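You operate a simulated robot arm through the tools that you are given. There is no shell and no other tool.

You run a simulated robot arm. Do the job below in one go: nothing can be reset, and whatever is moved stays where it is left.

TASK
Grind the drips off the wall dish's foot and wipe up the grit.
Fine: dish in the small green tray, cloth back where it lay. What is to be rubbed or washed off counts as gone when no trace of it is left.

The check looks at the end state, three seconds after you hand in, the way a careful person would. Anything else that was tipped, shoved, dropped, spilled or broken makes it a failure. Flat cloth is picked up by pressing the open fingertips on it (5 to 10 N) and closing them slowly along it; thin cloth reads only 2 to 8 mm in the jaws.

THE ROBOT
A 6-joint arm with a two-finger parallel gripper, fixed in place. Base frame: the origin is on the floor under the middle of its stand, x ahead of it, y to its left, z up; the work surface is at about z = 0.8. Units: m, degrees, N and s.
It reaches about 1.347 m from its shoulder. Its first joint turns from -166.0 to 166.0 degrees. Payload 3.91 kg.
Tool frame: the origin (TCP) lies between the finger pads and is the grasp point; the fingertips stand 0.03 m ahead of it; z points along the fingers, y is the line along which they close. The gripper opens to 0.11 m. The fingers are 0.02 m wide and 0.01 m thick; the gripper's body (0.048 by 0.112 m) begins 0.055 m behind the TCP.
Orientation is that of the tool frame in the base frame, as a unit quaternion [x, y, z, w]. With the fingers straight down and closing along the base's y, the tool's x points along the base's -x, its y along +y and its z along -z.

THE INTERFACE
- The arm moves only by the tool jog_arm. Its argument "steps" is a list of rows, each an object (a shift or turn left out is 0, a gripper value left out holds the last) with "gripper": the opening, from 0 (shut) to 1 (fully open); "offset": the shift along the tool's x, y, z in units of 40 mm (1.0 is 40 mm), a list of three; "rot": the turn, a rotation vector about the tool's x, y, z in units of 6 degrees (1.0 is 6 degrees), a list of three. In form: [{"gripper": gripper, "offset": [x, y, z], "rot": [ax, ay, az]}, ...]. A call has 1 to 20 rows; each row shifts and turns the commanded pose from where the row before left it, along the tool's axes as they then stand. A call with a number of a shift or a turn outside -1 to 1 is refused whole. Rows are played at 5 a second. More than 0.05 m and 8.6 degrees between two rows, or a gripper value outside its range, and nothing of the call is played. Where a pose cannot be reached the arm comes as near as it can. A force on the tool above 60 N (or 10 N above the force at the start of the call, whichever is more), or a blocked arm, ends the call early, and 0.2 s more pass. The fingers move at their own pace (about 0.108 m/s each) and stop on an object; they squeeze with about 23 N. The grip force told is the motor's: it shows also when the fingers shut on nothing. Time passes only in rows, and 0.2 s behind the last, so rows that do not move let the fingers close. The reply holds the time, the measured pose of the TCP, the force on the tool along the base axes, the opening and the grip force, in the units named above and with some noise, with the torque about the TCP (base axes, N m) and any sound that the robot's microphone picked up, and new pictures: "show" is both (left out), scene, wrist or none.
- Cameras (640 x 400 px; columns grow to the right, rows downward): "scene" is fixed at [0.4001, -0.5, 1.3887]; the picture's right is [0.78, -0.63, 0.00], its down [-0.55, -0.68, -0.49] and it looks along [0.31, 0.38, -0.87] (base axes); focal length 214 px, centre (320, 200). "wrist" rides on the gripper at [0.072, 0.017, -0.103] in the tool frame; the picture's right is [-0.23, 0.97, 0.00], its down [-0.76, -0.18, -0.62] and it looks along [-0.61, -0.14, 0.78] (tool axes); focal length 222 px, centre (320, 200). There is no depth. A picture from a camera that has moved, and an enlarged one, comes with that camera's place and axes in the base frame and with its lens.
- enlarge(camera, box): a new picture of the part [left, top, right, bottom] of that camera's present view, enlarged. The clock stands still meanwhile.
- hand_in(): hands the job in; it is judged then, once.

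Places have to be worked out from the pictures, the camera data and where the tool is seen. Open the gripper and draw the arm clear of the work before you hand the job in, unless the task says otherwise.

The tools are called after "Emit:" by a JSON object that holds its "method" and its "body". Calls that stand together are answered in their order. jog_arm: Moves the arm, as the interface text tells. Its arguments: {"type":"object","properties":{"steps":{"type":"array","items":{"type":"object","properties":{"gripper":{"type":"number"},"offset":{"type":"array","items":{"type":"number"}},"rot":{"type":"array","items":{"type":"number"}}}}},"show":{"type":"string","enum":["both","scene","wrist","none"]}},"required":["steps"]} The other tools are called the same way: enlarge (camera, box) takes an enlarged picture of a part of a camera's view; hand_in () hands the job in.

At the start:

```text
t: 0.0
position: [0.5812, -0.3968, 1.1913]
orientation: [0.0, 1.0, 0.0, 0.001]
ft_force: [0.2, 0.1, -0.8]
torque: [-0.01, 0.02, -0.02]
grip_width: 0.11
finger_force: 0.1
```

scene: 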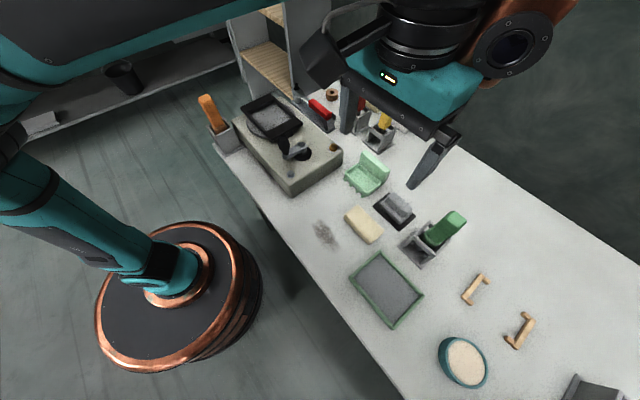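
wrist: 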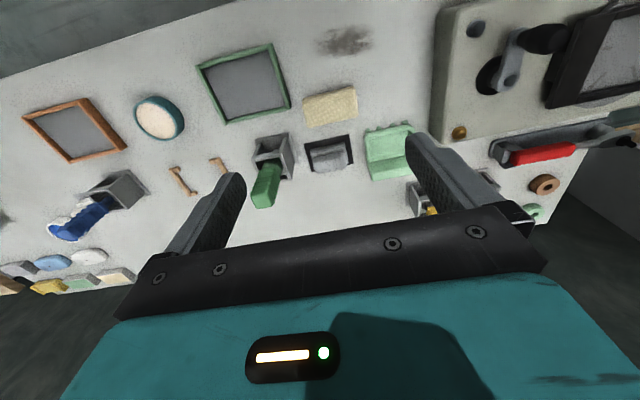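

The pictures show a bench with many items: a green wall dish (light green), a grey block in a dark holder, a beige sponge/cloth, a smudge of grit, a green tray. I enlarge the views to identify things before moving.

Emit:
{"method": "enlarge", "body": {"camera": "scene", "box": [300, 120, 460, 220]}}

Emit:
{"method": "enlarge", "body": {"camera": "scene", "box": [300, 190, 500, 340]}}

Emit:
{"method": "enlarge", "body": {"camera": "scene", "box": [190, 70, 400, 200]}}

Emit:
{"method": "enlarge", "body": {"camera": "wrist", "box": [230, 10, 450, 220]}}

Emit:
{"method": "enlarge", "body": {"camera": "wrist", "box": [0, 70, 240, 300]}}

Emit:
{"method": "enlarge", "body": {"camera": "wrist", "box": [400, 0, 640, 230]}}

```text
4.00 times, centred on (380, 170) of scene
camera zoom: at [0.4001, -0.5, 1.3887], right [0.78, -0.63, 0.0], down [-0.55, -0.68, -0.49], along [0.31, 0.38, -0.87], focal length 858 px, centre (80, 320)
```

zoom: 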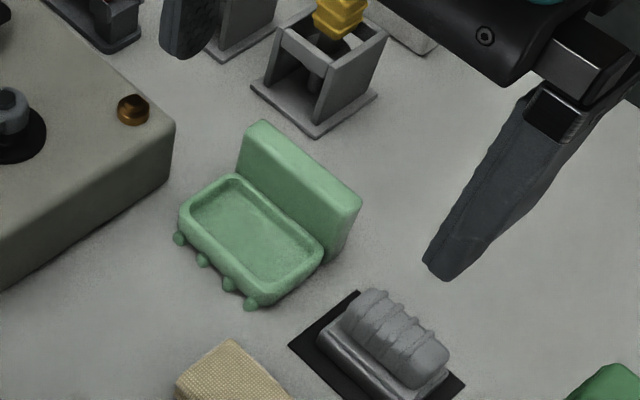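

```text
2.67 times, centred on (400, 265) of scene
camera zoom: at [0.4001, -0.5, 1.3887], right [0.78, -0.63, 0.0], down [-0.55, -0.68, -0.49], along [0.31, 0.38, -0.87], focal length 572 px, centre (107, 27)
```

zoom: 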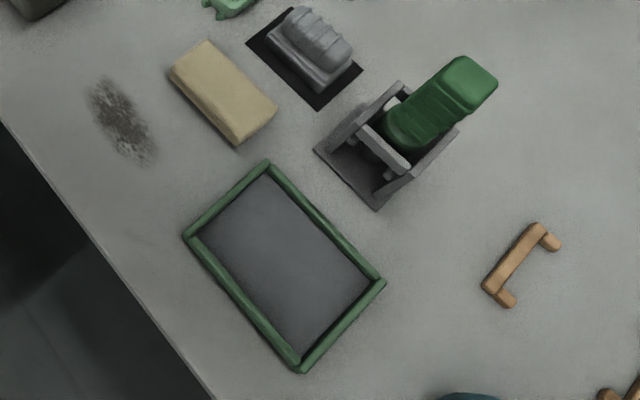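

```text
3.05 times, centred on (295, 135) of scene
camera zoom: at [0.4001, -0.5, 1.3887], right [0.78, -0.63, 0.0], down [-0.55, -0.68, -0.49], along [0.31, 0.38, -0.87], focal length 654 px, centre (396, 398)
```

zoom: 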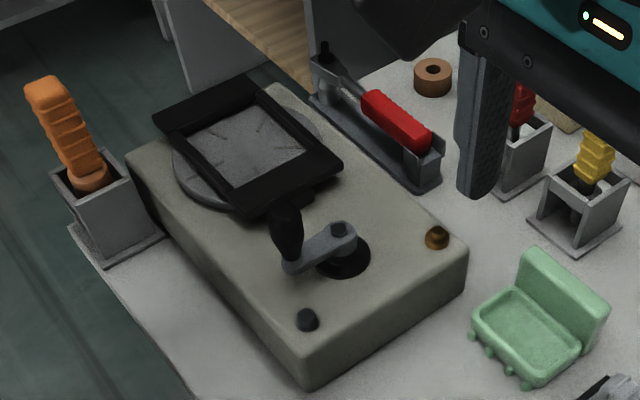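

```text
1.90 times, centred on (340, 115) of wrist
camera zoom: at [0.5113, -0.3809, 1.2955], right [0.23, 0.97, 0.0], down [0.76, -0.18, 0.62], along [0.61, -0.14, -0.78], focal length 423 px, centre (282, 362)
```

zoom: 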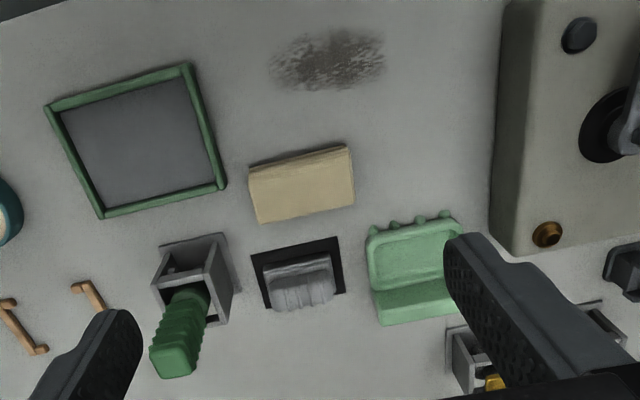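

```text
1.74 times, centred on (120, 185) of wrist
camera zoom: at [0.5113, -0.3809, 1.2955], right [0.23, 0.97, 0.0], down [0.76, -0.18, 0.62], along [0.61, -0.14, -0.78], focal length 386 px, centre (668, 226)
```

zoom: 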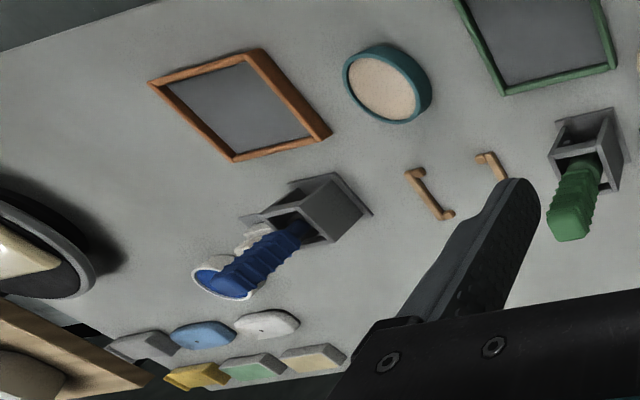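

```text
1.74 times, centred on (520, 115) of wrist
camera zoom: at [0.5113, -0.3809, 1.2955], right [0.23, 0.97, 0.0], down [0.76, -0.18, 0.62], along [0.61, -0.14, -0.78], focal length 386 px, centre (-28, 348)
```

zoom: 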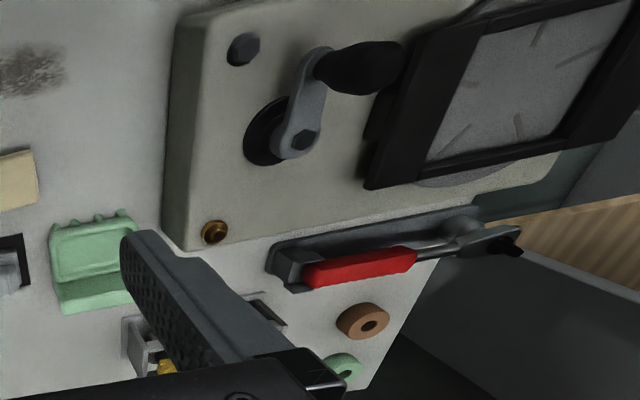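

The dish is at about (0.79, -0.26), the grit patch near (0.55, -0.34), the cloth near (0.66, -0.39), and the grinder with crank near (0.62, -0.08). I move the arm high toward the grinder for a better look at it with the wrist camera.

Emit:
{"method": "jog_arm", "body": {"steps": [{"gripper": 1, "offset": [0.5, 0.9, 0]}, {"offset": [0.5, 0.9, 0]}, {"offset": [0.5, 0.9, 0]}, {"offset": [0.5, 0.9, 0]}, {"offset": [0.5, 0.9, 0]}, {"offset": [0.5, 0.9, 0]}, {"offset": [0.5, 0.9, 0]}, {"offset": [0.5, 0.9, 0]}]}}

```text
t: 1.8
position: [0.423, -0.1118, 1.1892]
orientation: [0.0, 1.0, 0.0, 0.0]
ft_force: [1.2, 0.3, -1.0]
torque: [0.02, 0.04, 0.0]
grip_width: 0.1101
finger_force: 0.1
camera wrist: at [0.3511, -0.0952, 1.2934], right [0.23, 0.97, 0.0], down [0.76, -0.18, 0.62], along [0.61, -0.14, -0.78], focal length 222 px, centre (320, 200)
```

scene: 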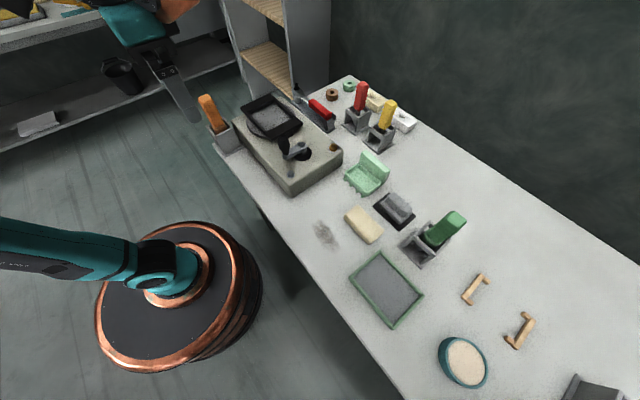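
wrist: 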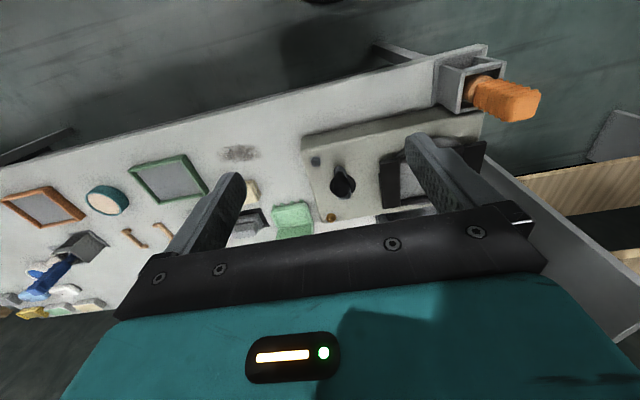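

The scene view is now unobstructed, so I enlarge the grinder, dish, and rack regions from it.

Emit:
{"method": "enlarge", "body": {"camera": "scene", "box": [230, 80, 350, 200]}}

Emit:
{"method": "enlarge", "body": {"camera": "scene", "box": [335, 140, 425, 230]}}

Emit:
{"method": "enlarge", "body": {"camera": "scene", "box": [310, 70, 430, 160]}}

Emit:
{"method": "enlarge", "body": {"camera": "wrist", "box": [290, 100, 490, 240]}}

Emit:
{"method": "enlarge", "body": {"camera": "scene", "box": [420, 250, 640, 400]}}

```text
3.33 times, centred on (290, 140) of scene
camera zoom: at [0.4001, -0.5, 1.3887], right [0.78, -0.63, 0.0], down [-0.55, -0.68, -0.49], along [0.31, 0.38, -0.87], focal length 715 px, centre (420, 400)
```

zoom: 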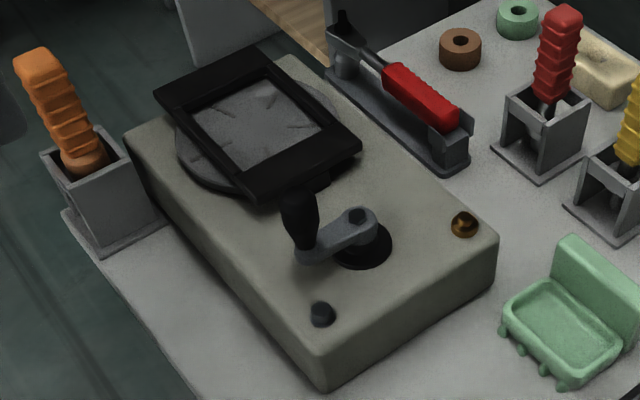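

```text
4.44 times, centred on (380, 185) of scene
camera zoom: at [0.4001, -0.5, 1.3887], right [0.78, -0.63, 0.0], down [-0.55, -0.68, -0.49], along [0.31, 0.38, -0.87], focal length 953 px, centre (53, 267)
```

zoom: 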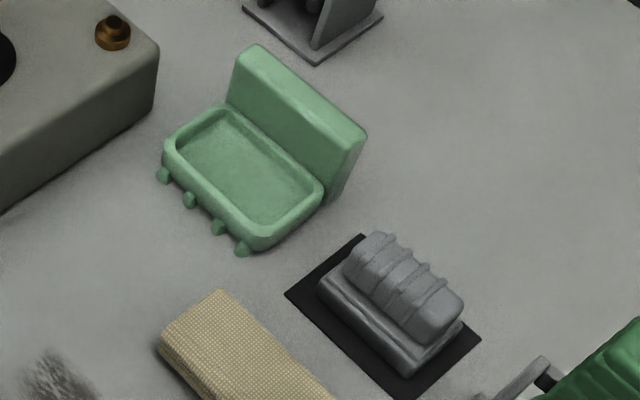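

```text
4.44 times, centred on (370, 115) of scene
camera zoom: at [0.4001, -0.5, 1.3887], right [0.78, -0.63, 0.0], down [-0.55, -0.68, -0.49], along [0.31, 0.38, -0.87], focal length 953 px, centre (98, 578)
```

zoom: 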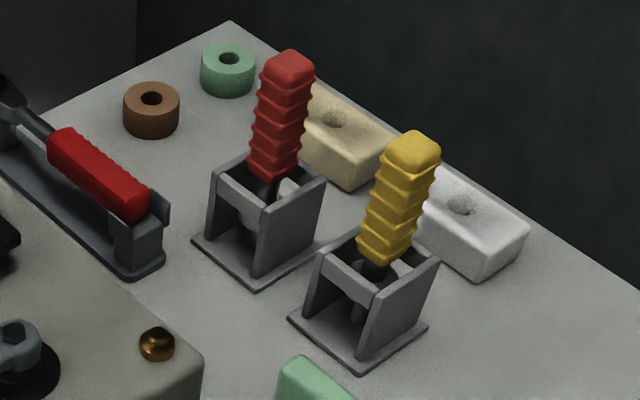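

```text
2.86 times, centred on (390, 170) of wrist
camera zoom: at [0.3511, -0.0952, 1.2934], right [0.23, 0.97, 0.0], down [0.76, -0.18, 0.62], along [0.61, -0.14, -0.78], focal length 635 px, centre (120, 286)
```

zoom: 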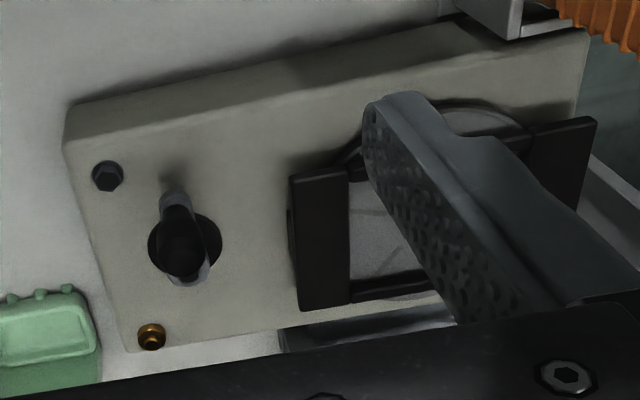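

```text
2.67 times, centred on (530, 325) of scene
camera zoom: at [0.4001, -0.5, 1.3887], right [0.78, -0.63, 0.0], down [-0.55, -0.68, -0.49], along [0.31, 0.38, -0.87], focal length 572 px, centre (-240, -133)
```

zoom: 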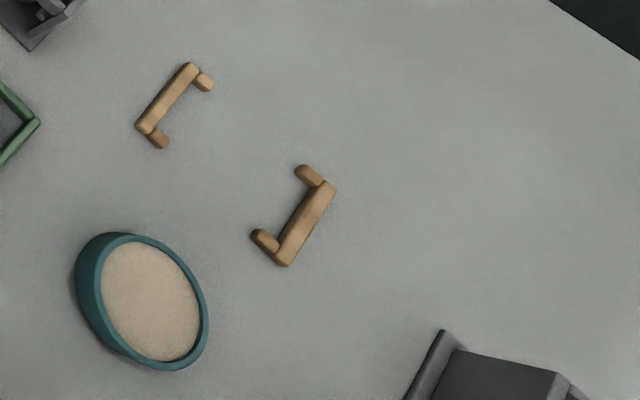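

The machine looks like a hand-cranked grinding disc (top about z≈0.87) with a fixed frame over it, whose opening is about 0.10 × 0.10 m. I go over the dish, high, to look at its drips and the grey block close up.

Emit:
{"method": "jog_arm", "body": {"steps": [{"offset": [-0.8, -0.6, 0]}, {"offset": [-0.8, -0.6, 0]}, {"offset": [-0.8, -0.6, 0]}, {"offset": [-0.8, -0.6, 0]}, {"offset": [-0.8, -0.6, 0]}, {"offset": [-0.8, -0.6, 0]}, {"offset": [-0.8, -0.6, 0]}, {"offset": [-0.8, 0, 0.5]}, {"offset": [0, 0, 1]}, {"offset": [0, 0, 1]}, {"offset": [0, 0, 1]}, {"offset": [0, 0, 0.7]}]}}

```text
t: 4.4
position: [0.6805, -0.2753, 1.0239]
orientation: [0.0, 1.0, -0.001, 0.002]
ft_force: [-0.4, -0.1, 0.5]
torque: [-0.02, -0.04, -0.04]
grip_width: 0.11
finger_force: 0.0
camera wrist: at [0.6092, -0.2599, 1.128], right [0.23, 0.97, 0.0], down [0.76, -0.18, 0.62], along [0.61, -0.14, -0.78], focal length 222 px, centre (320, 200)
```

scene: 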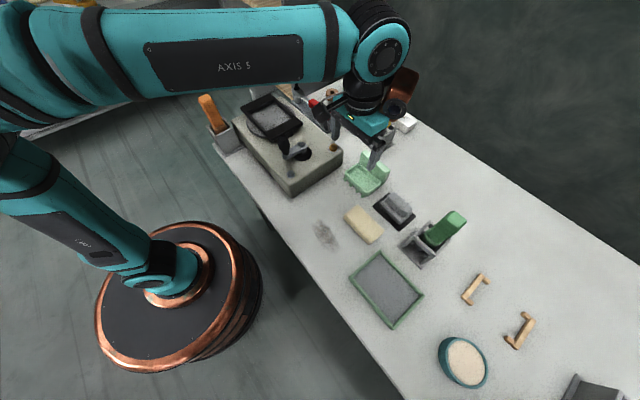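
wrist: 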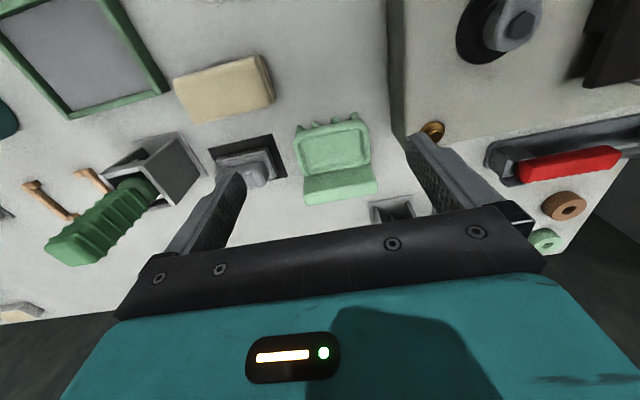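

The dish sits just ahead below the gripper. I enlarge it and the grey block.

Emit:
{"method": "enlarge", "body": {"camera": "wrist", "box": [280, 100, 400, 215]}}

Emit:
{"method": "enlarge", "body": {"camera": "wrist", "box": [170, 40, 300, 200]}}

Emit:
{"method": "enlarge", "body": {"camera": "scene", "box": [225, 75, 345, 195]}}

```text
3.48 times, centred on (340, 158) of wrist
camera zoom: at [0.6092, -0.2599, 1.128], right [0.23, 0.97, 0.0], down [0.76, -0.18, 0.62], along [0.61, -0.14, -0.78], focal length 773 px, centre (250, 348)
```

zoom: 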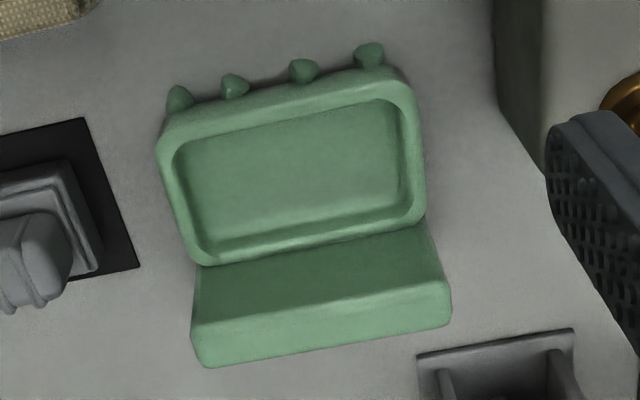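

```text
2.50 times, centred on (235, 120) of wrist
camera zoom: at [0.6092, -0.2599, 1.128], right [0.23, 0.97, 0.0], down [0.76, -0.18, 0.62], along [0.61, -0.14, -0.78], focal length 555 px, centre (532, 400)
```

zoom: 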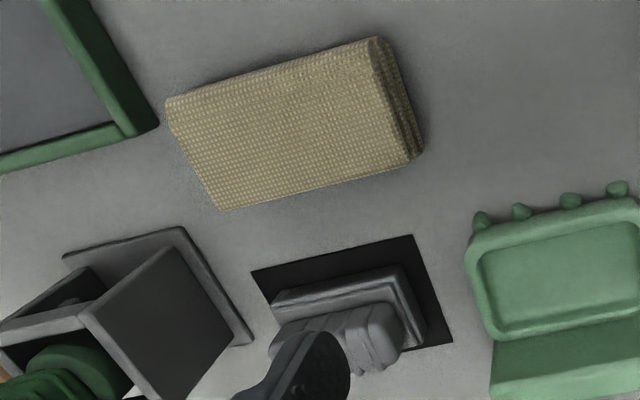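

```text
3.33 times, centred on (285, 135) of scene
camera zoom: at [0.4001, -0.5, 1.3887], right [0.78, -0.63, 0.0], down [-0.55, -0.68, -0.49], along [0.31, 0.38, -0.87], focal length 715 px, centre (437, 417)
```

zoom: 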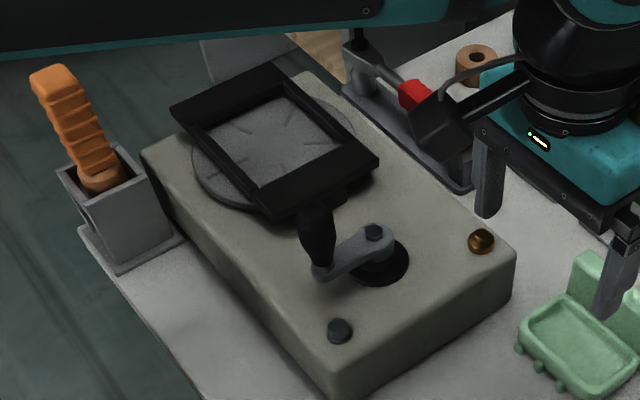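

The dish is about 0.10 m wide with four drips along the bottom front edge; the grey block is a hand-held rubbing stone on a mat. Next I rise and look at the grinder disc and frame from above.

Emit:
{"method": "jog_arm", "body": {"steps": [{"offset": [0, 0, -1]}, {"offset": [0, 0, -1]}, {"offset": [0.1, 1, 0]}, {"offset": [0.1, 1, 0]}, {"offset": [0.1, 1, 0]}, {"offset": [0.1, 1, 0]}, {"offset": [0.1, 1, 0]}, {"offset": [0.1, 1, 0]}, {"offset": [0.1, 1, 0]}, {"offset": [0.1, 1, 0]}, {"offset": [0, 0, 0]}]}}

```text
t: 6.8
position: [0.6469, 0.0461, 1.1028]
orientation: [0.001, 1.0, 0.0, 0.0]
ft_force: [-0.1, 0.2, -0.3]
torque: [0.01, 0.01, -0.02]
grip_width: 0.1101
finger_force: 0.1
camera wrist: at [0.5766, 0.0618, 1.2067], right [0.23, 0.97, 0.0], down [0.76, -0.18, 0.62], along [0.61, -0.14, -0.78], focal length 222 px, centre (320, 200)
```

scene: 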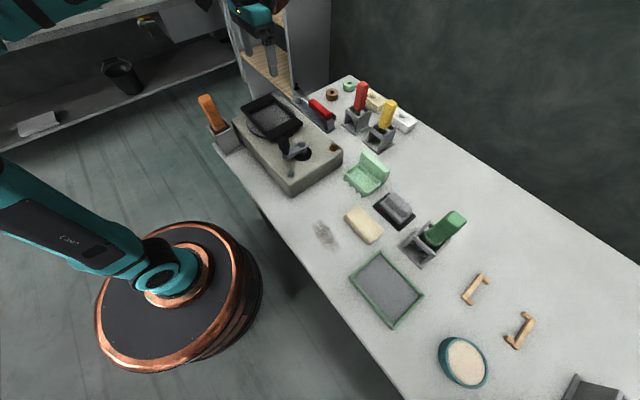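
wrist: 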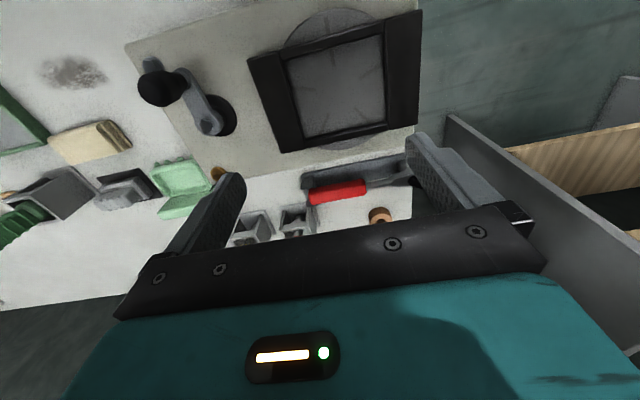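

Emit:
{"method": "enlarge", "body": {"camera": "wrist", "box": [240, 0, 430, 160]}}

Emit:
{"method": "enlarge", "body": {"camera": "wrist", "box": [120, 20, 290, 180]}}

Emit:
{"method": "enlarge", "body": {"camera": "wrist", "box": [220, 140, 440, 260]}}

```text
2.50 times, centred on (335, 80) of wrist
camera zoom: at [0.5766, 0.0618, 1.2067], right [0.23, 0.97, 0.0], down [0.76, -0.18, 0.62], along [0.61, -0.14, -0.78], focal length 555 px, centre (282, 500)
```

zoom: 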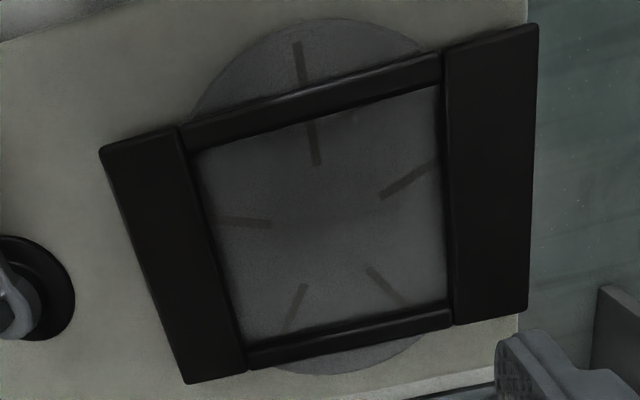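

```text
2.50 times, centred on (205, 100) of wrist
camera zoom: at [0.5766, 0.0618, 1.2067], right [0.23, 0.97, 0.0], down [0.76, -0.18, 0.62], along [0.61, -0.14, -0.78], focal length 555 px, centre (608, 450)
```

zoom: 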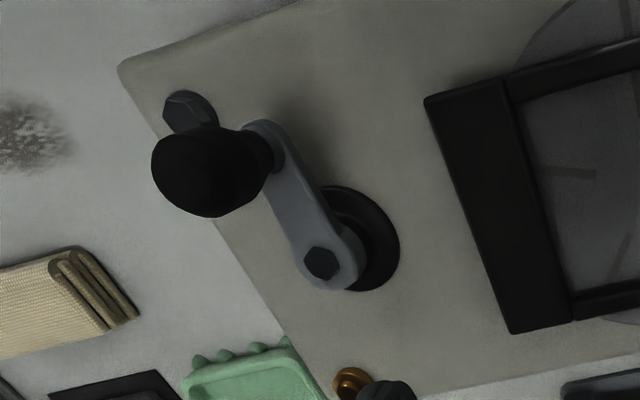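

```text
2.91 times, centred on (330, 200) of wrist
camera zoom: at [0.5766, 0.0618, 1.2067], right [0.23, 0.97, 0.0], down [0.76, -0.18, 0.62], along [0.61, -0.14, -0.78], focal length 646 px, centre (291, 200)
```

zoom: 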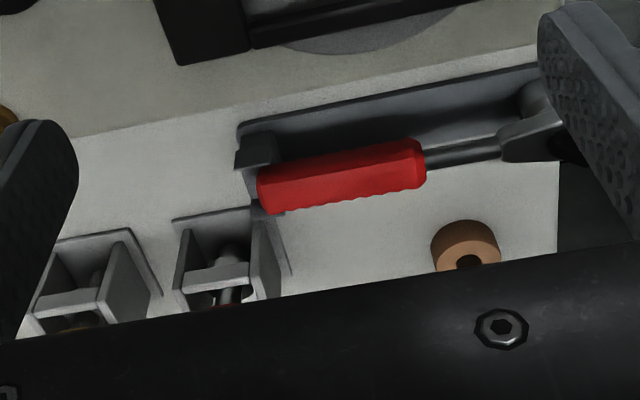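

The frame (top ≈ z 0.90) is centred near (0.653, 0.070) over the disc, with an opening of about 0.102 × 0.115 m; the crank hub is near (0.65, -0.11) with the knob at about (0.59, -0.11). I enlarge the dish and cloth from the scene camera to measure them.

Emit:
{"method": "enlarge", "body": {"camera": "scene", "box": [340, 145, 400, 200]}}

Emit:
{"method": "enlarge", "body": {"camera": "scene", "box": [305, 195, 395, 255]}}

Emit:
{"method": "enlarge", "body": {"camera": "scene", "box": [345, 245, 430, 330]}}

Emit:
{"method": "enlarge", "body": {"camera": "scene", "box": [235, 85, 315, 150]}}

```text
7.27 times, centred on (370, 172) of scene
camera zoom: at [0.4001, -0.5, 1.3887], right [0.78, -0.63, 0.0], down [-0.55, -0.68, -0.49], along [0.31, 0.38, -0.87], focal length 1560 px, centre (-44, 400)
```

zoom: 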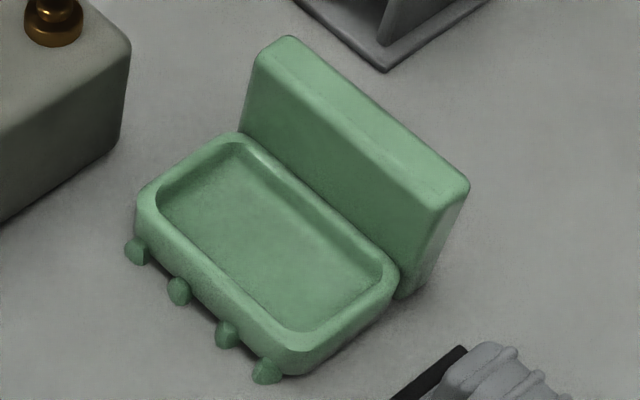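

```text
6.67 times, centred on (350, 225) of scene
camera zoom: at [0.4001, -0.5, 1.3887], right [0.78, -0.63, 0.0], down [-0.55, -0.68, -0.49], along [0.31, 0.38, -0.87], focal length 1430 px, centre (120, 33)
```

zoom: 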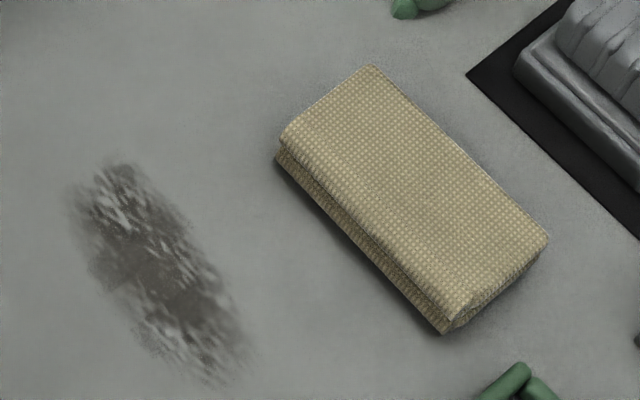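

```text
4.71 times, centred on (388, 288) of scene
camera zoom: at [0.4001, -0.5, 1.3887], right [0.78, -0.63, 0.0], down [-0.55, -0.68, -0.49], along [0.31, 0.38, -0.87], focal length 1009 px, centre (2, -212)
```

zoom: 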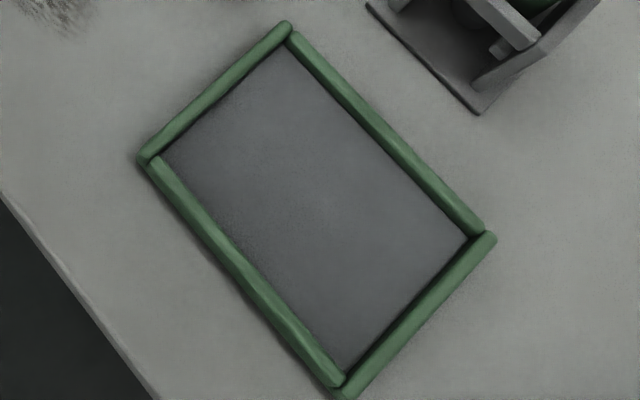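

```text
6.15 times, centred on (275, 118) of scene
camera zoom: at [0.4001, -0.5, 1.3887], right [0.78, -0.63, 0.0], down [-0.55, -0.68, -0.49], along [0.31, 0.38, -0.87], focal length 1320 px, centre (597, 708)
```

zoom: 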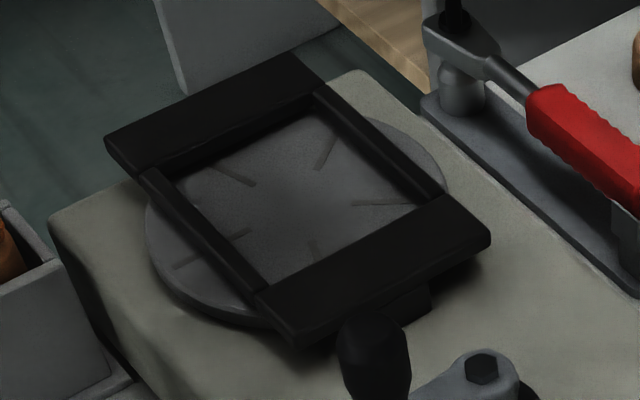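

Measured: dish wall (the grip place) spans x≈0.794–0.816, y≈-0.327 to -0.221, top z≈0.868; foot front x≈0.730, drips to x≈0.717, so the dish fits the frame opening in its present orientation. I move above the dish and turn the gripper so that it closes along x, with the camera on the -y side.

Emit:
{"method": "jog_arm", "body": {"steps": [{"offset": [-0.494, -1, 0]}, {"offset": [-0.494, -1, 0]}, {"offset": [-0.494, -1, 0]}, {"offset": [-0.494, -1, 0]}, {"offset": [-0.494, -1, 0]}, {"offset": [-0.494, -1, 0]}, {"offset": [-0.494, -1, 0]}, {"offset": [-0.494, -1, 0]}, {"offset": [0, 0, 0]}], "show": "none"}}

Emit:
{"method": "jog_arm", "body": {"steps": [{"rot": [0, 0, -1]}, {"rot": [0, 0, -1]}, {"rot": [0, 0, -1]}, {"rot": [0, 0, -1]}, {"rot": [0, 0, -1]}, {"rot": [0, 0, -1]}, {"rot": [0, 0, -1]}, {"rot": [0, 0, -1]}, {"rot": [0, 0, -1]}, {"rot": [0, 0, -1]}, {"rot": [0, 0, -1]}, {"rot": [0, 0, -1]}, {"rot": [0, 0, -1]}, {"rot": [0, 0, -1]}, {"rot": [0, 0, -1]}, {"rot": [0, 0, 0]}]}}

```text
t: 8.8
position: [0.8051, -0.2762, 1.1042]
orientation: [0.0, 1.0, 0.001, -0.001]
ft_force: [1.1, 0.5, -0.5]
torque: [0.05, 0.01, 0.0]
grip_width: 0.11
finger_force: 0.0
```

```text
t: 12.2
position: [0.806, -0.2776, 1.104]
orientation: [0.707, -0.707, 0.0, 0.001]
ft_force: [0.1, 0.5, -0.4]
torque: [-0.01, -0.02, 0.0]
grip_width: 0.11
finger_force: 0.0
camera wrist: at [0.7894, -0.3504, 1.208], right [-0.97, 0.23, 0.0], down [0.18, 0.76, 0.62], along [0.14, 0.61, -0.78], focal length 222 px, centre (320, 200)
```

scene: 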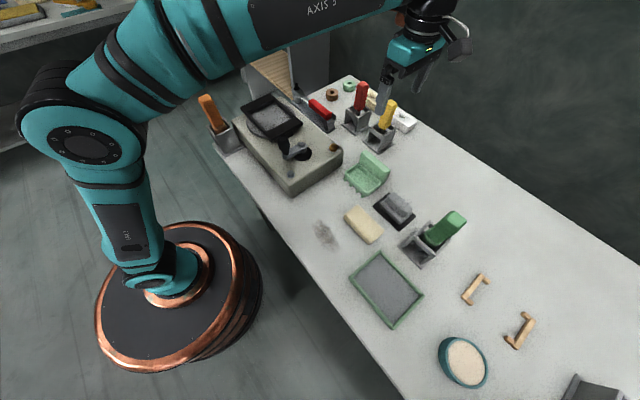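
wrist: 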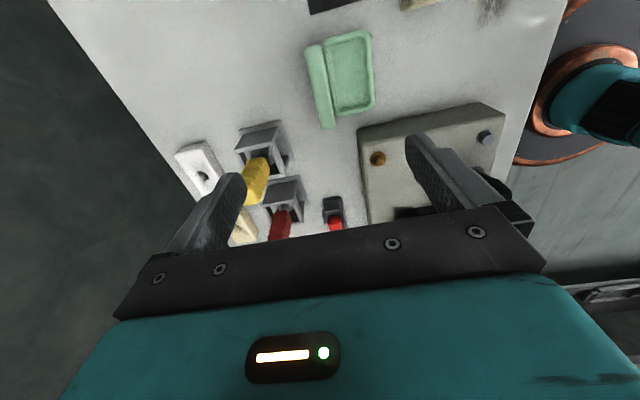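

The gripper closes along x now (tool x = base -y, tool y = base -x), centred over the dish's back wall at x≈0.805. I narrow the fingers to about 60 mm and descend to just above the wall, then look.

Emit:
{"method": "jog_arm", "body": {"steps": [{"gripper": 0.545, "offset": [0, 0, 1]}, {"offset": [0, 0, 1]}, {"offset": [0, 0, 1]}, {"offset": [0, 0, 0.9]}, {"offset": [0, 0, 0]}]}}

```text
t: 13.4
position: [0.8058, -0.2774, 0.9478]
orientation: [-0.707, 0.708, 0.0, 0.0]
ft_force: [0.9, -0.1, 0.0]
torque: [0.0, 0.01, 0.0]
grip_width: 0.06
finger_force: 0.0
camera wrist: at [0.7895, -0.3507, 1.0517], right [-0.97, 0.23, 0.0], down [0.18, 0.76, 0.62], along [0.14, 0.61, -0.78], focal length 222 px, centre (320, 200)
```

scene: 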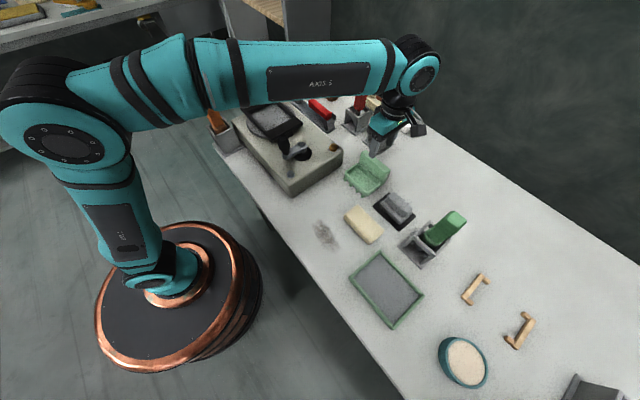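
wrist: 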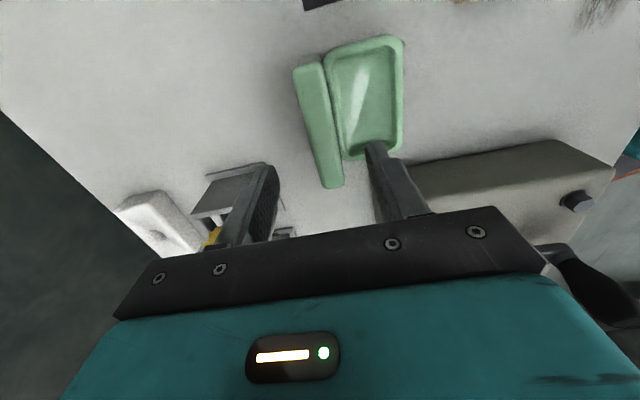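

The wall lies midway between the fingers (x≈0.8045). I lower the tips to about z=0.836, just above the pan rim, checking force before closing.

Emit:
{"method": "jog_arm", "body": {"steps": [{"offset": [0, 0, 0.7]}, {"offset": [0, 0, 0.7]}, {"offset": [0, 0, 0.6]}, {"offset": [0, 0, 0]}]}}

```text
t: 14.4
position: [0.8066, -0.2775, 0.8667]
orientation: [0.707, -0.707, 0.0, 0.001]
ft_force: [0.0, -0.5, -0.8]
torque: [-0.05, 0.03, -0.01]
grip_width: 0.0601
finger_force: 0.1
camera wrist: at [0.7901, -0.3512, 0.9706], right [-0.97, 0.23, 0.0], down [0.18, 0.76, 0.62], along [0.14, 0.61, -0.78], focal length 222 px, centre (320, 200)
```

scene: 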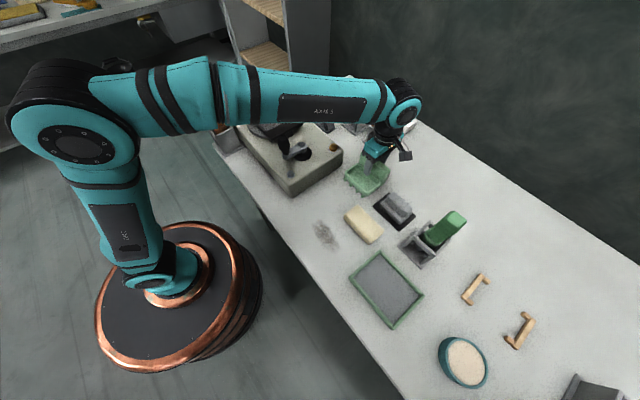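
wrist: 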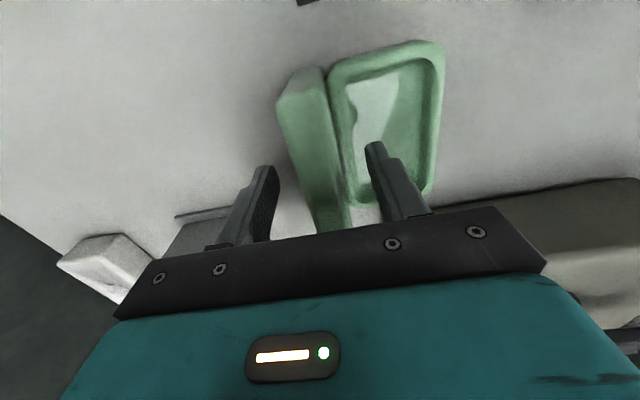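

The fingers straddle the wall with no contact force. I close on the wall gently.

Emit:
{"method": "jog_arm", "body": {"steps": [{"gripper": 0.4}, {"gripper": 0.3}, {"gripper": 0.25}, {"gripper": 0.2}, {"gripper": 0.15}, {"gripper": 0.1}, {"gripper": 0.1}, {"gripper": 0.1}]}}

```text
t: 16.2
position: [0.8066, -0.2781, 0.8682]
orientation: [-0.707, 0.707, 0.0, 0.0]
ft_force: [0.5, -0.5, 0.8]
torque: [-0.04, 0.05, 0.06]
grip_width: 0.0242
finger_force: 22.9
camera wrist: at [0.7901, -0.3512, 0.9708], right [-0.97, 0.23, 0.0], down [0.18, 0.76, 0.62], along [0.14, 0.61, -0.78], focal length 222 px, centre (320, 200)
```

scene: 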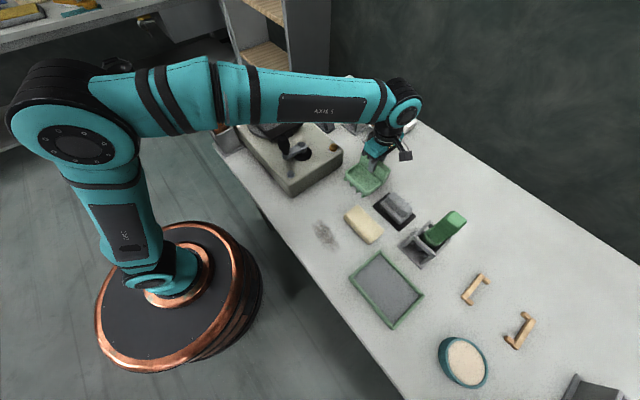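
wrist: 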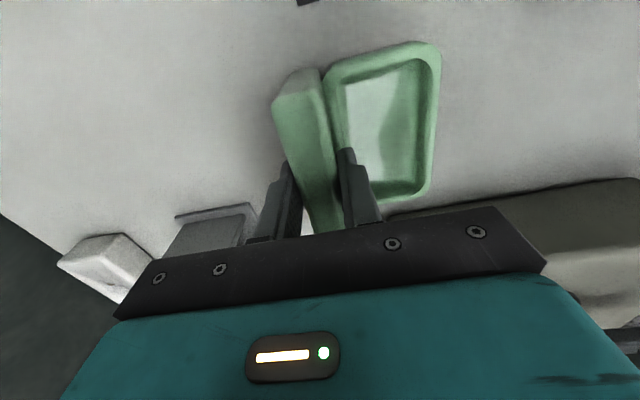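

Gripped (24 mm wall, 23 N). I lift straight up and check that the dish hangs level.

Emit:
{"method": "jog_arm", "body": {"steps": [{"offset": [0, 0, -0.3]}, {"offset": [0, 0, -0.5]}, {"offset": [0, 0, -0.8]}, {"offset": [0, 0, -0.9]}, {"offset": [0, 0, -0.9]}, {"offset": [0, 0, -0.9]}, {"offset": [0, 0, 0]}, {"offset": [0, 0, 0]}]}}

Emit:
{"method": "enlarge", "body": {"camera": "scene", "box": [330, 90, 440, 200]}}

```text
t: 18.0
position: [0.8051, -0.2746, 1.043]
orientation: [0.707, -0.707, -0.001, 0.0]
ft_force: [0.2, -0.3, -3.7]
torque: [0.01, -0.11, 0.0]
grip_width: 0.024
finger_force: 22.6
camera wrist: at [0.7894, -0.348, 1.146], right [-0.97, 0.23, 0.0], down [0.18, 0.76, 0.62], along [0.14, 0.61, -0.78], focal length 222 px, centre (320, 200)
```

scene: 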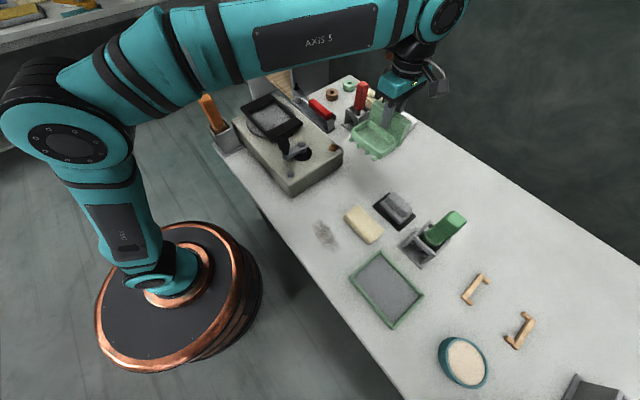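
wrist: 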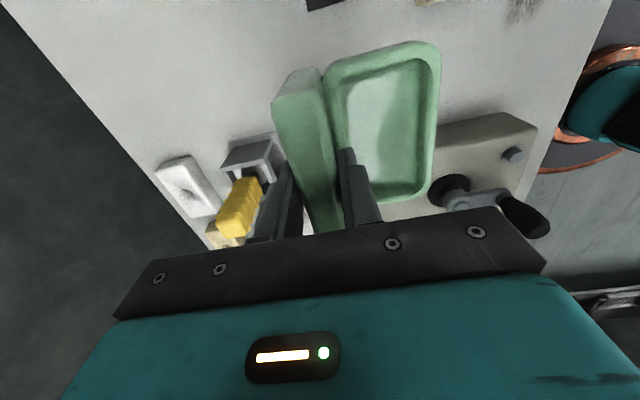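

```text
3.64 times, centred on (385, 145) of scene
camera zoom: at [0.4001, -0.5, 1.3887], right [0.78, -0.63, 0.0], down [-0.55, -0.68, -0.49], along [0.31, 0.38, -0.87], focal length 780 px, centre (84, 400)
```

zoom: 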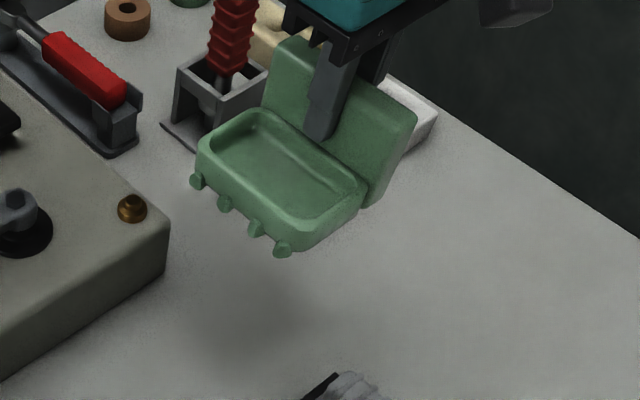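

The dish (≈3 N) hangs level in the jaws. I raise it a little more and carry it over the frame opening, aiming to centre it (drips included) at about (0.653, 0.070).

Emit:
{"method": "jog_arm", "body": {"steps": [{"offset": [0, 0, -0.8]}, {"offset": [-0.959, 0.322, 0]}, {"offset": [-0.959, 0.322, 0]}, {"offset": [-0.959, 0.322, 0]}, {"offset": [-0.959, 0.322, 0]}, {"offset": [-0.959, 0.322, 0]}, {"offset": [-0.959, 0.322, 0]}, {"offset": [-0.959, 0.322, 0]}, {"offset": [-0.959, 0.322, 0]}, {"offset": [-0.959, 0.322, 0]}, {"offset": [0, 0, 0]}, {"offset": [0, 0, 0]}]}}

Emit:
{"method": "enlarge", "body": {"camera": "scene", "box": [225, 70, 325, 160]}}

Emit:
{"method": "enlarge", "body": {"camera": "wrist", "box": [230, 0, 470, 240]}}

```text
t: 20.6
position: [0.689, 0.0686, 1.072]
orientation: [-0.707, 0.707, 0.0, -0.001]
ft_force: [0.0, -0.1, -3.6]
torque: [-0.04, -0.1, 0.03]
grip_width: 0.0239
finger_force: 23.0
camera wrist: at [0.673, -0.0045, 1.1759], right [-0.97, 0.23, 0.0], down [0.18, 0.76, 0.62], along [0.14, 0.61, -0.78], focal length 222 px, centre (320, 200)
```

scene: 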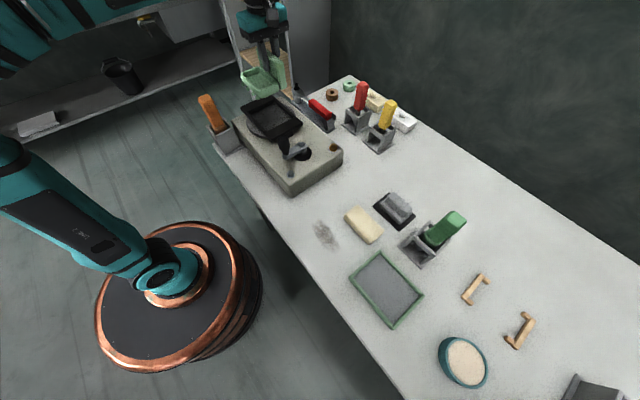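
wrist: 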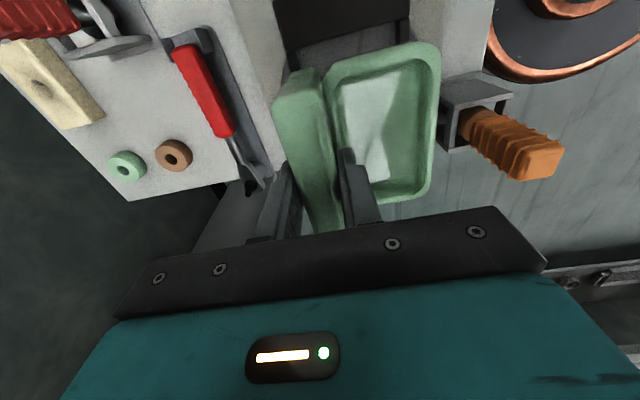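

```text
4.44 times, centred on (275, 115) of scene
camera zoom: at [0.4001, -0.5, 1.3887], right [0.78, -0.63, 0.0], down [-0.55, -0.68, -0.49], along [0.31, 0.38, -0.87], focal length 953 px, centre (520, 578)
```

zoom: 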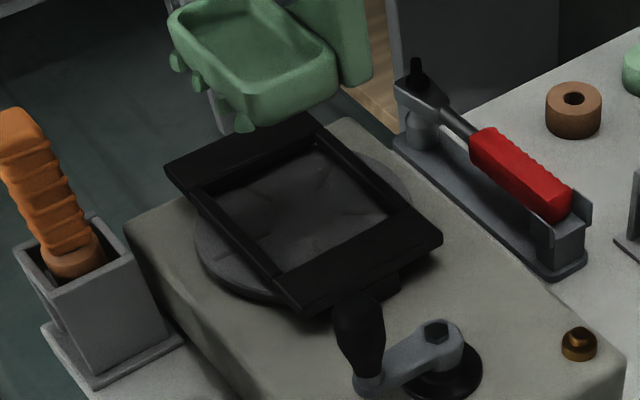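

```text
1.67 times, centred on (350, 120) of wrist
camera zoom: at [0.673, -0.0045, 1.1759], right [-0.97, 0.23, 0.0], down [0.18, 0.76, 0.62], along [0.14, 0.61, -0.78], focal length 370 px, centre (270, 333)
```

zoom: 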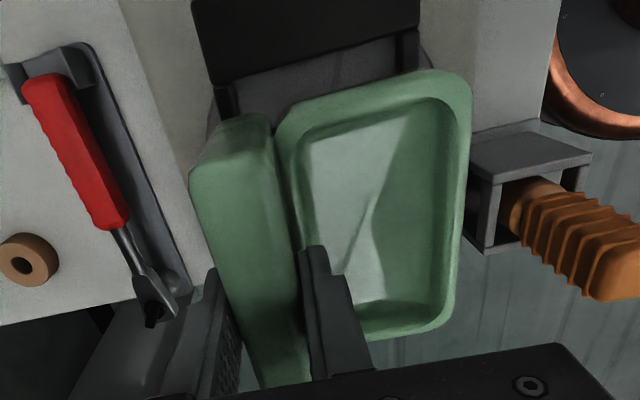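

The dish hovers over the opening, drip tips at x≈0.605 as planned, y centre about 0.072. I lower it until the foot is about 15 mm above the frame, then check alignment.

Emit:
{"method": "jog_arm", "body": {"steps": [{"offset": [0, 0, 0.8]}, {"offset": [0, 0, 0.8]}, {"offset": [0, 0, 0.6]}, {"offset": [0, 0, 0]}, {"offset": [0, 0, 0]}]}}

Emit:
{"method": "enlarge", "body": {"camera": "scene", "box": [235, 80, 315, 155]}}

Emit:
{"method": "enlarge", "body": {"camera": "wrist", "box": [230, 0, 470, 240]}}

```text
t: 21.8
position: [0.6891, 0.0677, 0.9847]
orientation: [-0.707, 0.707, 0.0, 0.0]
ft_force: [-0.3, 0.4, -3.5]
torque: [-0.04, -0.04, -0.02]
grip_width: 0.0238
finger_force: 22.6
camera wrist: at [0.6737, -0.005, 1.0878], right [-0.97, 0.23, 0.0], down [0.18, 0.76, 0.62], along [0.14, 0.61, -0.78], focal length 222 px, centre (320, 200)
```

scene: 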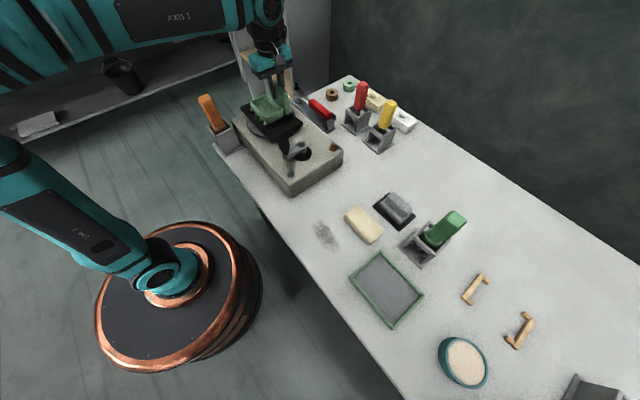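
wrist: 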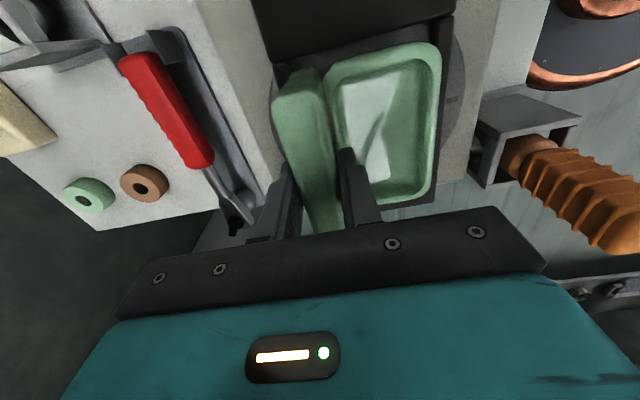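

```text
5.33 times, centred on (275, 118) of scene
camera zoom: at [0.4001, -0.5, 1.3887], right [0.78, -0.63, 0.0], down [-0.55, -0.68, -0.49], along [0.31, 0.38, -0.87], focal length 1144 px, centre (560, 640)
```

zoom: 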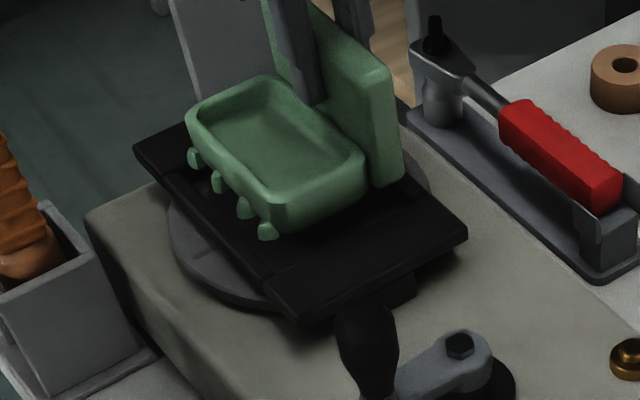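

```text
1.67 times, centred on (350, 120) of wrist
camera zoom: at [0.6737, -0.005, 1.0878], right [-0.97, 0.23, 0.0], down [0.18, 0.76, 0.62], along [0.14, 0.61, -0.78], focal length 370 px, centre (270, 333)
```

zoom: 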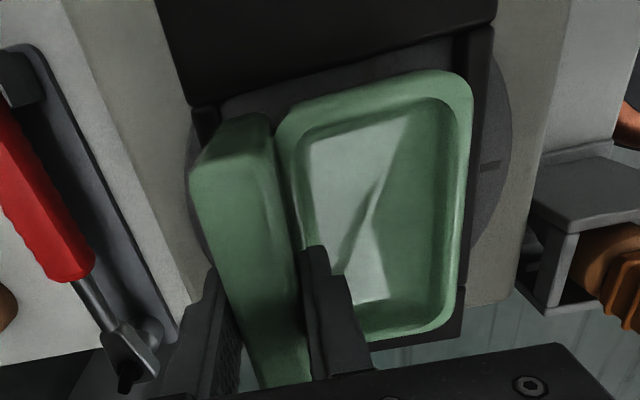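

Drip tips are at x≈0.6045 (frame inner edge ≈0.601) and the wall back is ≈0.6975 (inner edge ≈0.7035), so it clears. I nudge 1 mm in +x and 2 mm in -y and lower in small steps into the opening, watching the force.

Emit:
{"method": "jog_arm", "body": {"steps": [{"offset": [0.05, -0.03, 0.1]}, {"offset": [0, 0, 0.15]}, {"offset": [0, 0, 0.15]}, {"offset": [0, 0, 0.1]}, {"offset": [0, 0, 0]}]}}

Emit:
{"method": "enlarge", "body": {"camera": "scene", "box": [235, 80, 315, 155]}}

```text
t: 23.0
position: [0.6901, 0.0657, 0.9649]
orientation: [-0.707, 0.707, -0.001, 0.001]
ft_force: [0.6, 0.4, 17.2]
torque: [0.02, -0.37, 0.03]
grip_width: 0.0239
finger_force: 23.0
camera wrist: at [0.6745, -0.0075, 1.068], right [-0.97, 0.23, 0.0], down [0.18, 0.76, 0.62], along [0.14, 0.61, -0.78], focal length 222 px, centre (320, 200)
```

scene: 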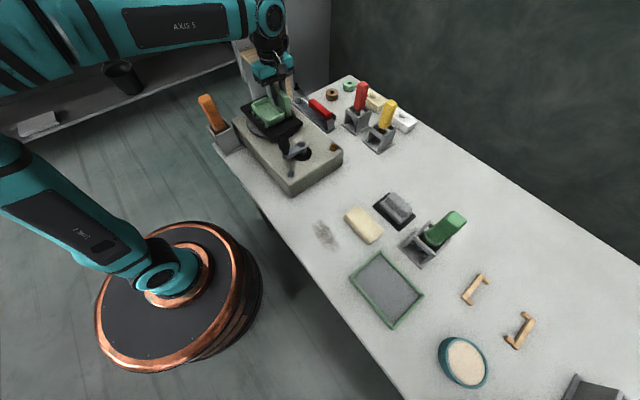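
wrist: 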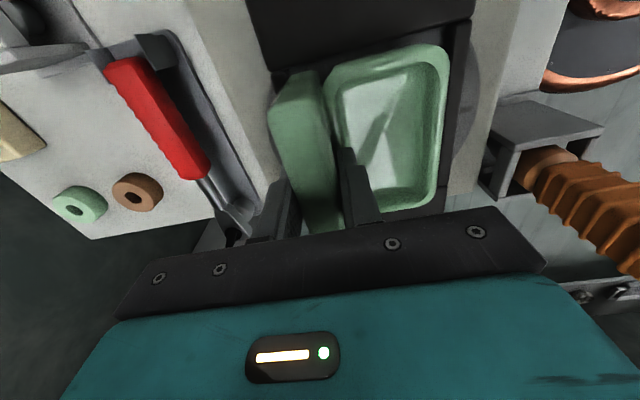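

```text
5.33 times, centred on (275, 118) of scene
camera zoom: at [0.4001, -0.5, 1.3887], right [0.78, -0.63, 0.0], down [-0.55, -0.68, -0.49], along [0.31, 0.38, -0.87], focal length 1144 px, centre (560, 640)
```

zoom: 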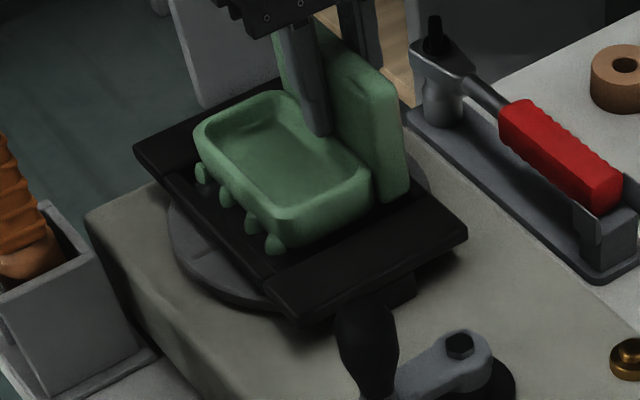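

The call stopped descending with +20 N at z≈0.965; the torque says the contact is at the wall's back edge (x≈0.703), so the heel is on the rear frame bar. I inspect before lifting and shifting.

Emit:
{"method": "enlarge", "body": {"camera": "wrist", "box": [230, 40, 350, 160]}}

Emit:
{"method": "enlarge", "body": {"camera": "wrist", "box": [370, 20, 490, 140]}}

Emit:
{"method": "enlarge", "body": {"camera": "scene", "box": [250, 90, 300, 130]}}

```text
3.33 times, centred on (290, 100) of wrist
camera zoom: at [0.6745, -0.0075, 1.068], right [-0.97, 0.23, 0.0], down [0.18, 0.76, 0.62], along [0.14, 0.61, -0.78], focal length 740 px, centre (420, 533)
```

zoom: 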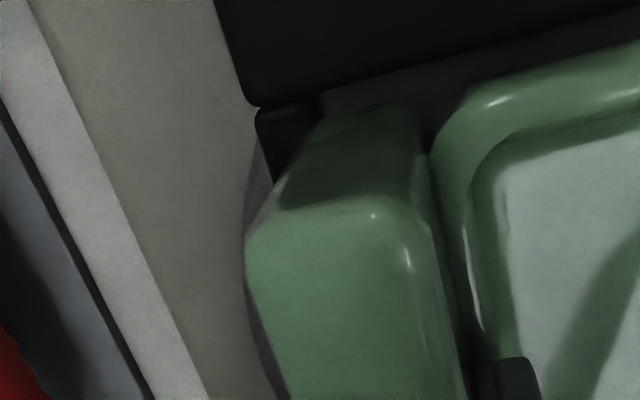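

```text
3.33 times, centred on (430, 80) of wrist
camera zoom: at [0.6745, -0.0075, 1.068], right [-0.97, 0.23, 0.0], down [0.18, 0.76, 0.62], along [0.14, 0.61, -0.78], focal length 740 px, centre (-47, 600)
```

zoom: 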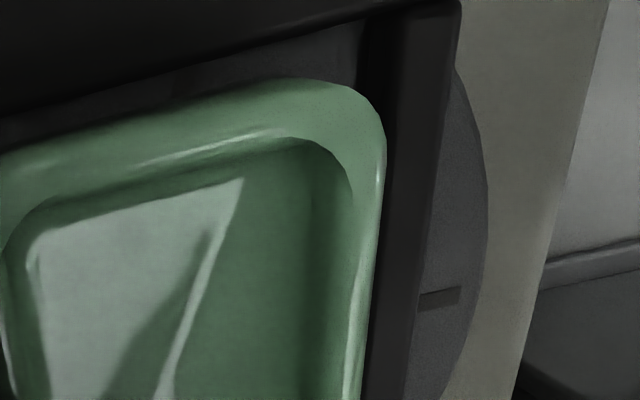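

```text
10.00 times, centred on (275, 110) of scene
camera zoom: at [0.4001, -0.5, 1.3887], right [0.78, -0.63, 0.0], down [-0.55, -0.68, -0.49], along [0.31, 0.38, -0.87], focal length 2145 px, centre (770, 1100)
```

zoom: 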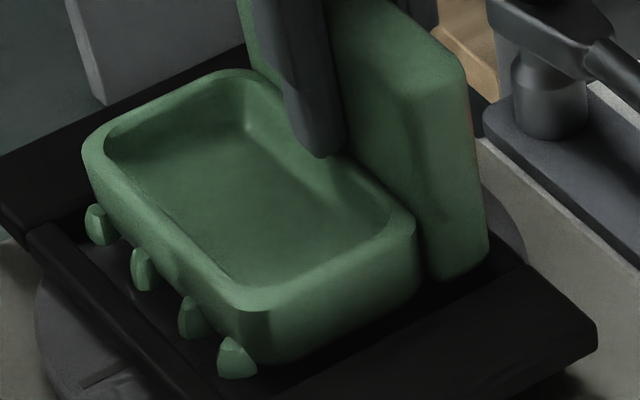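

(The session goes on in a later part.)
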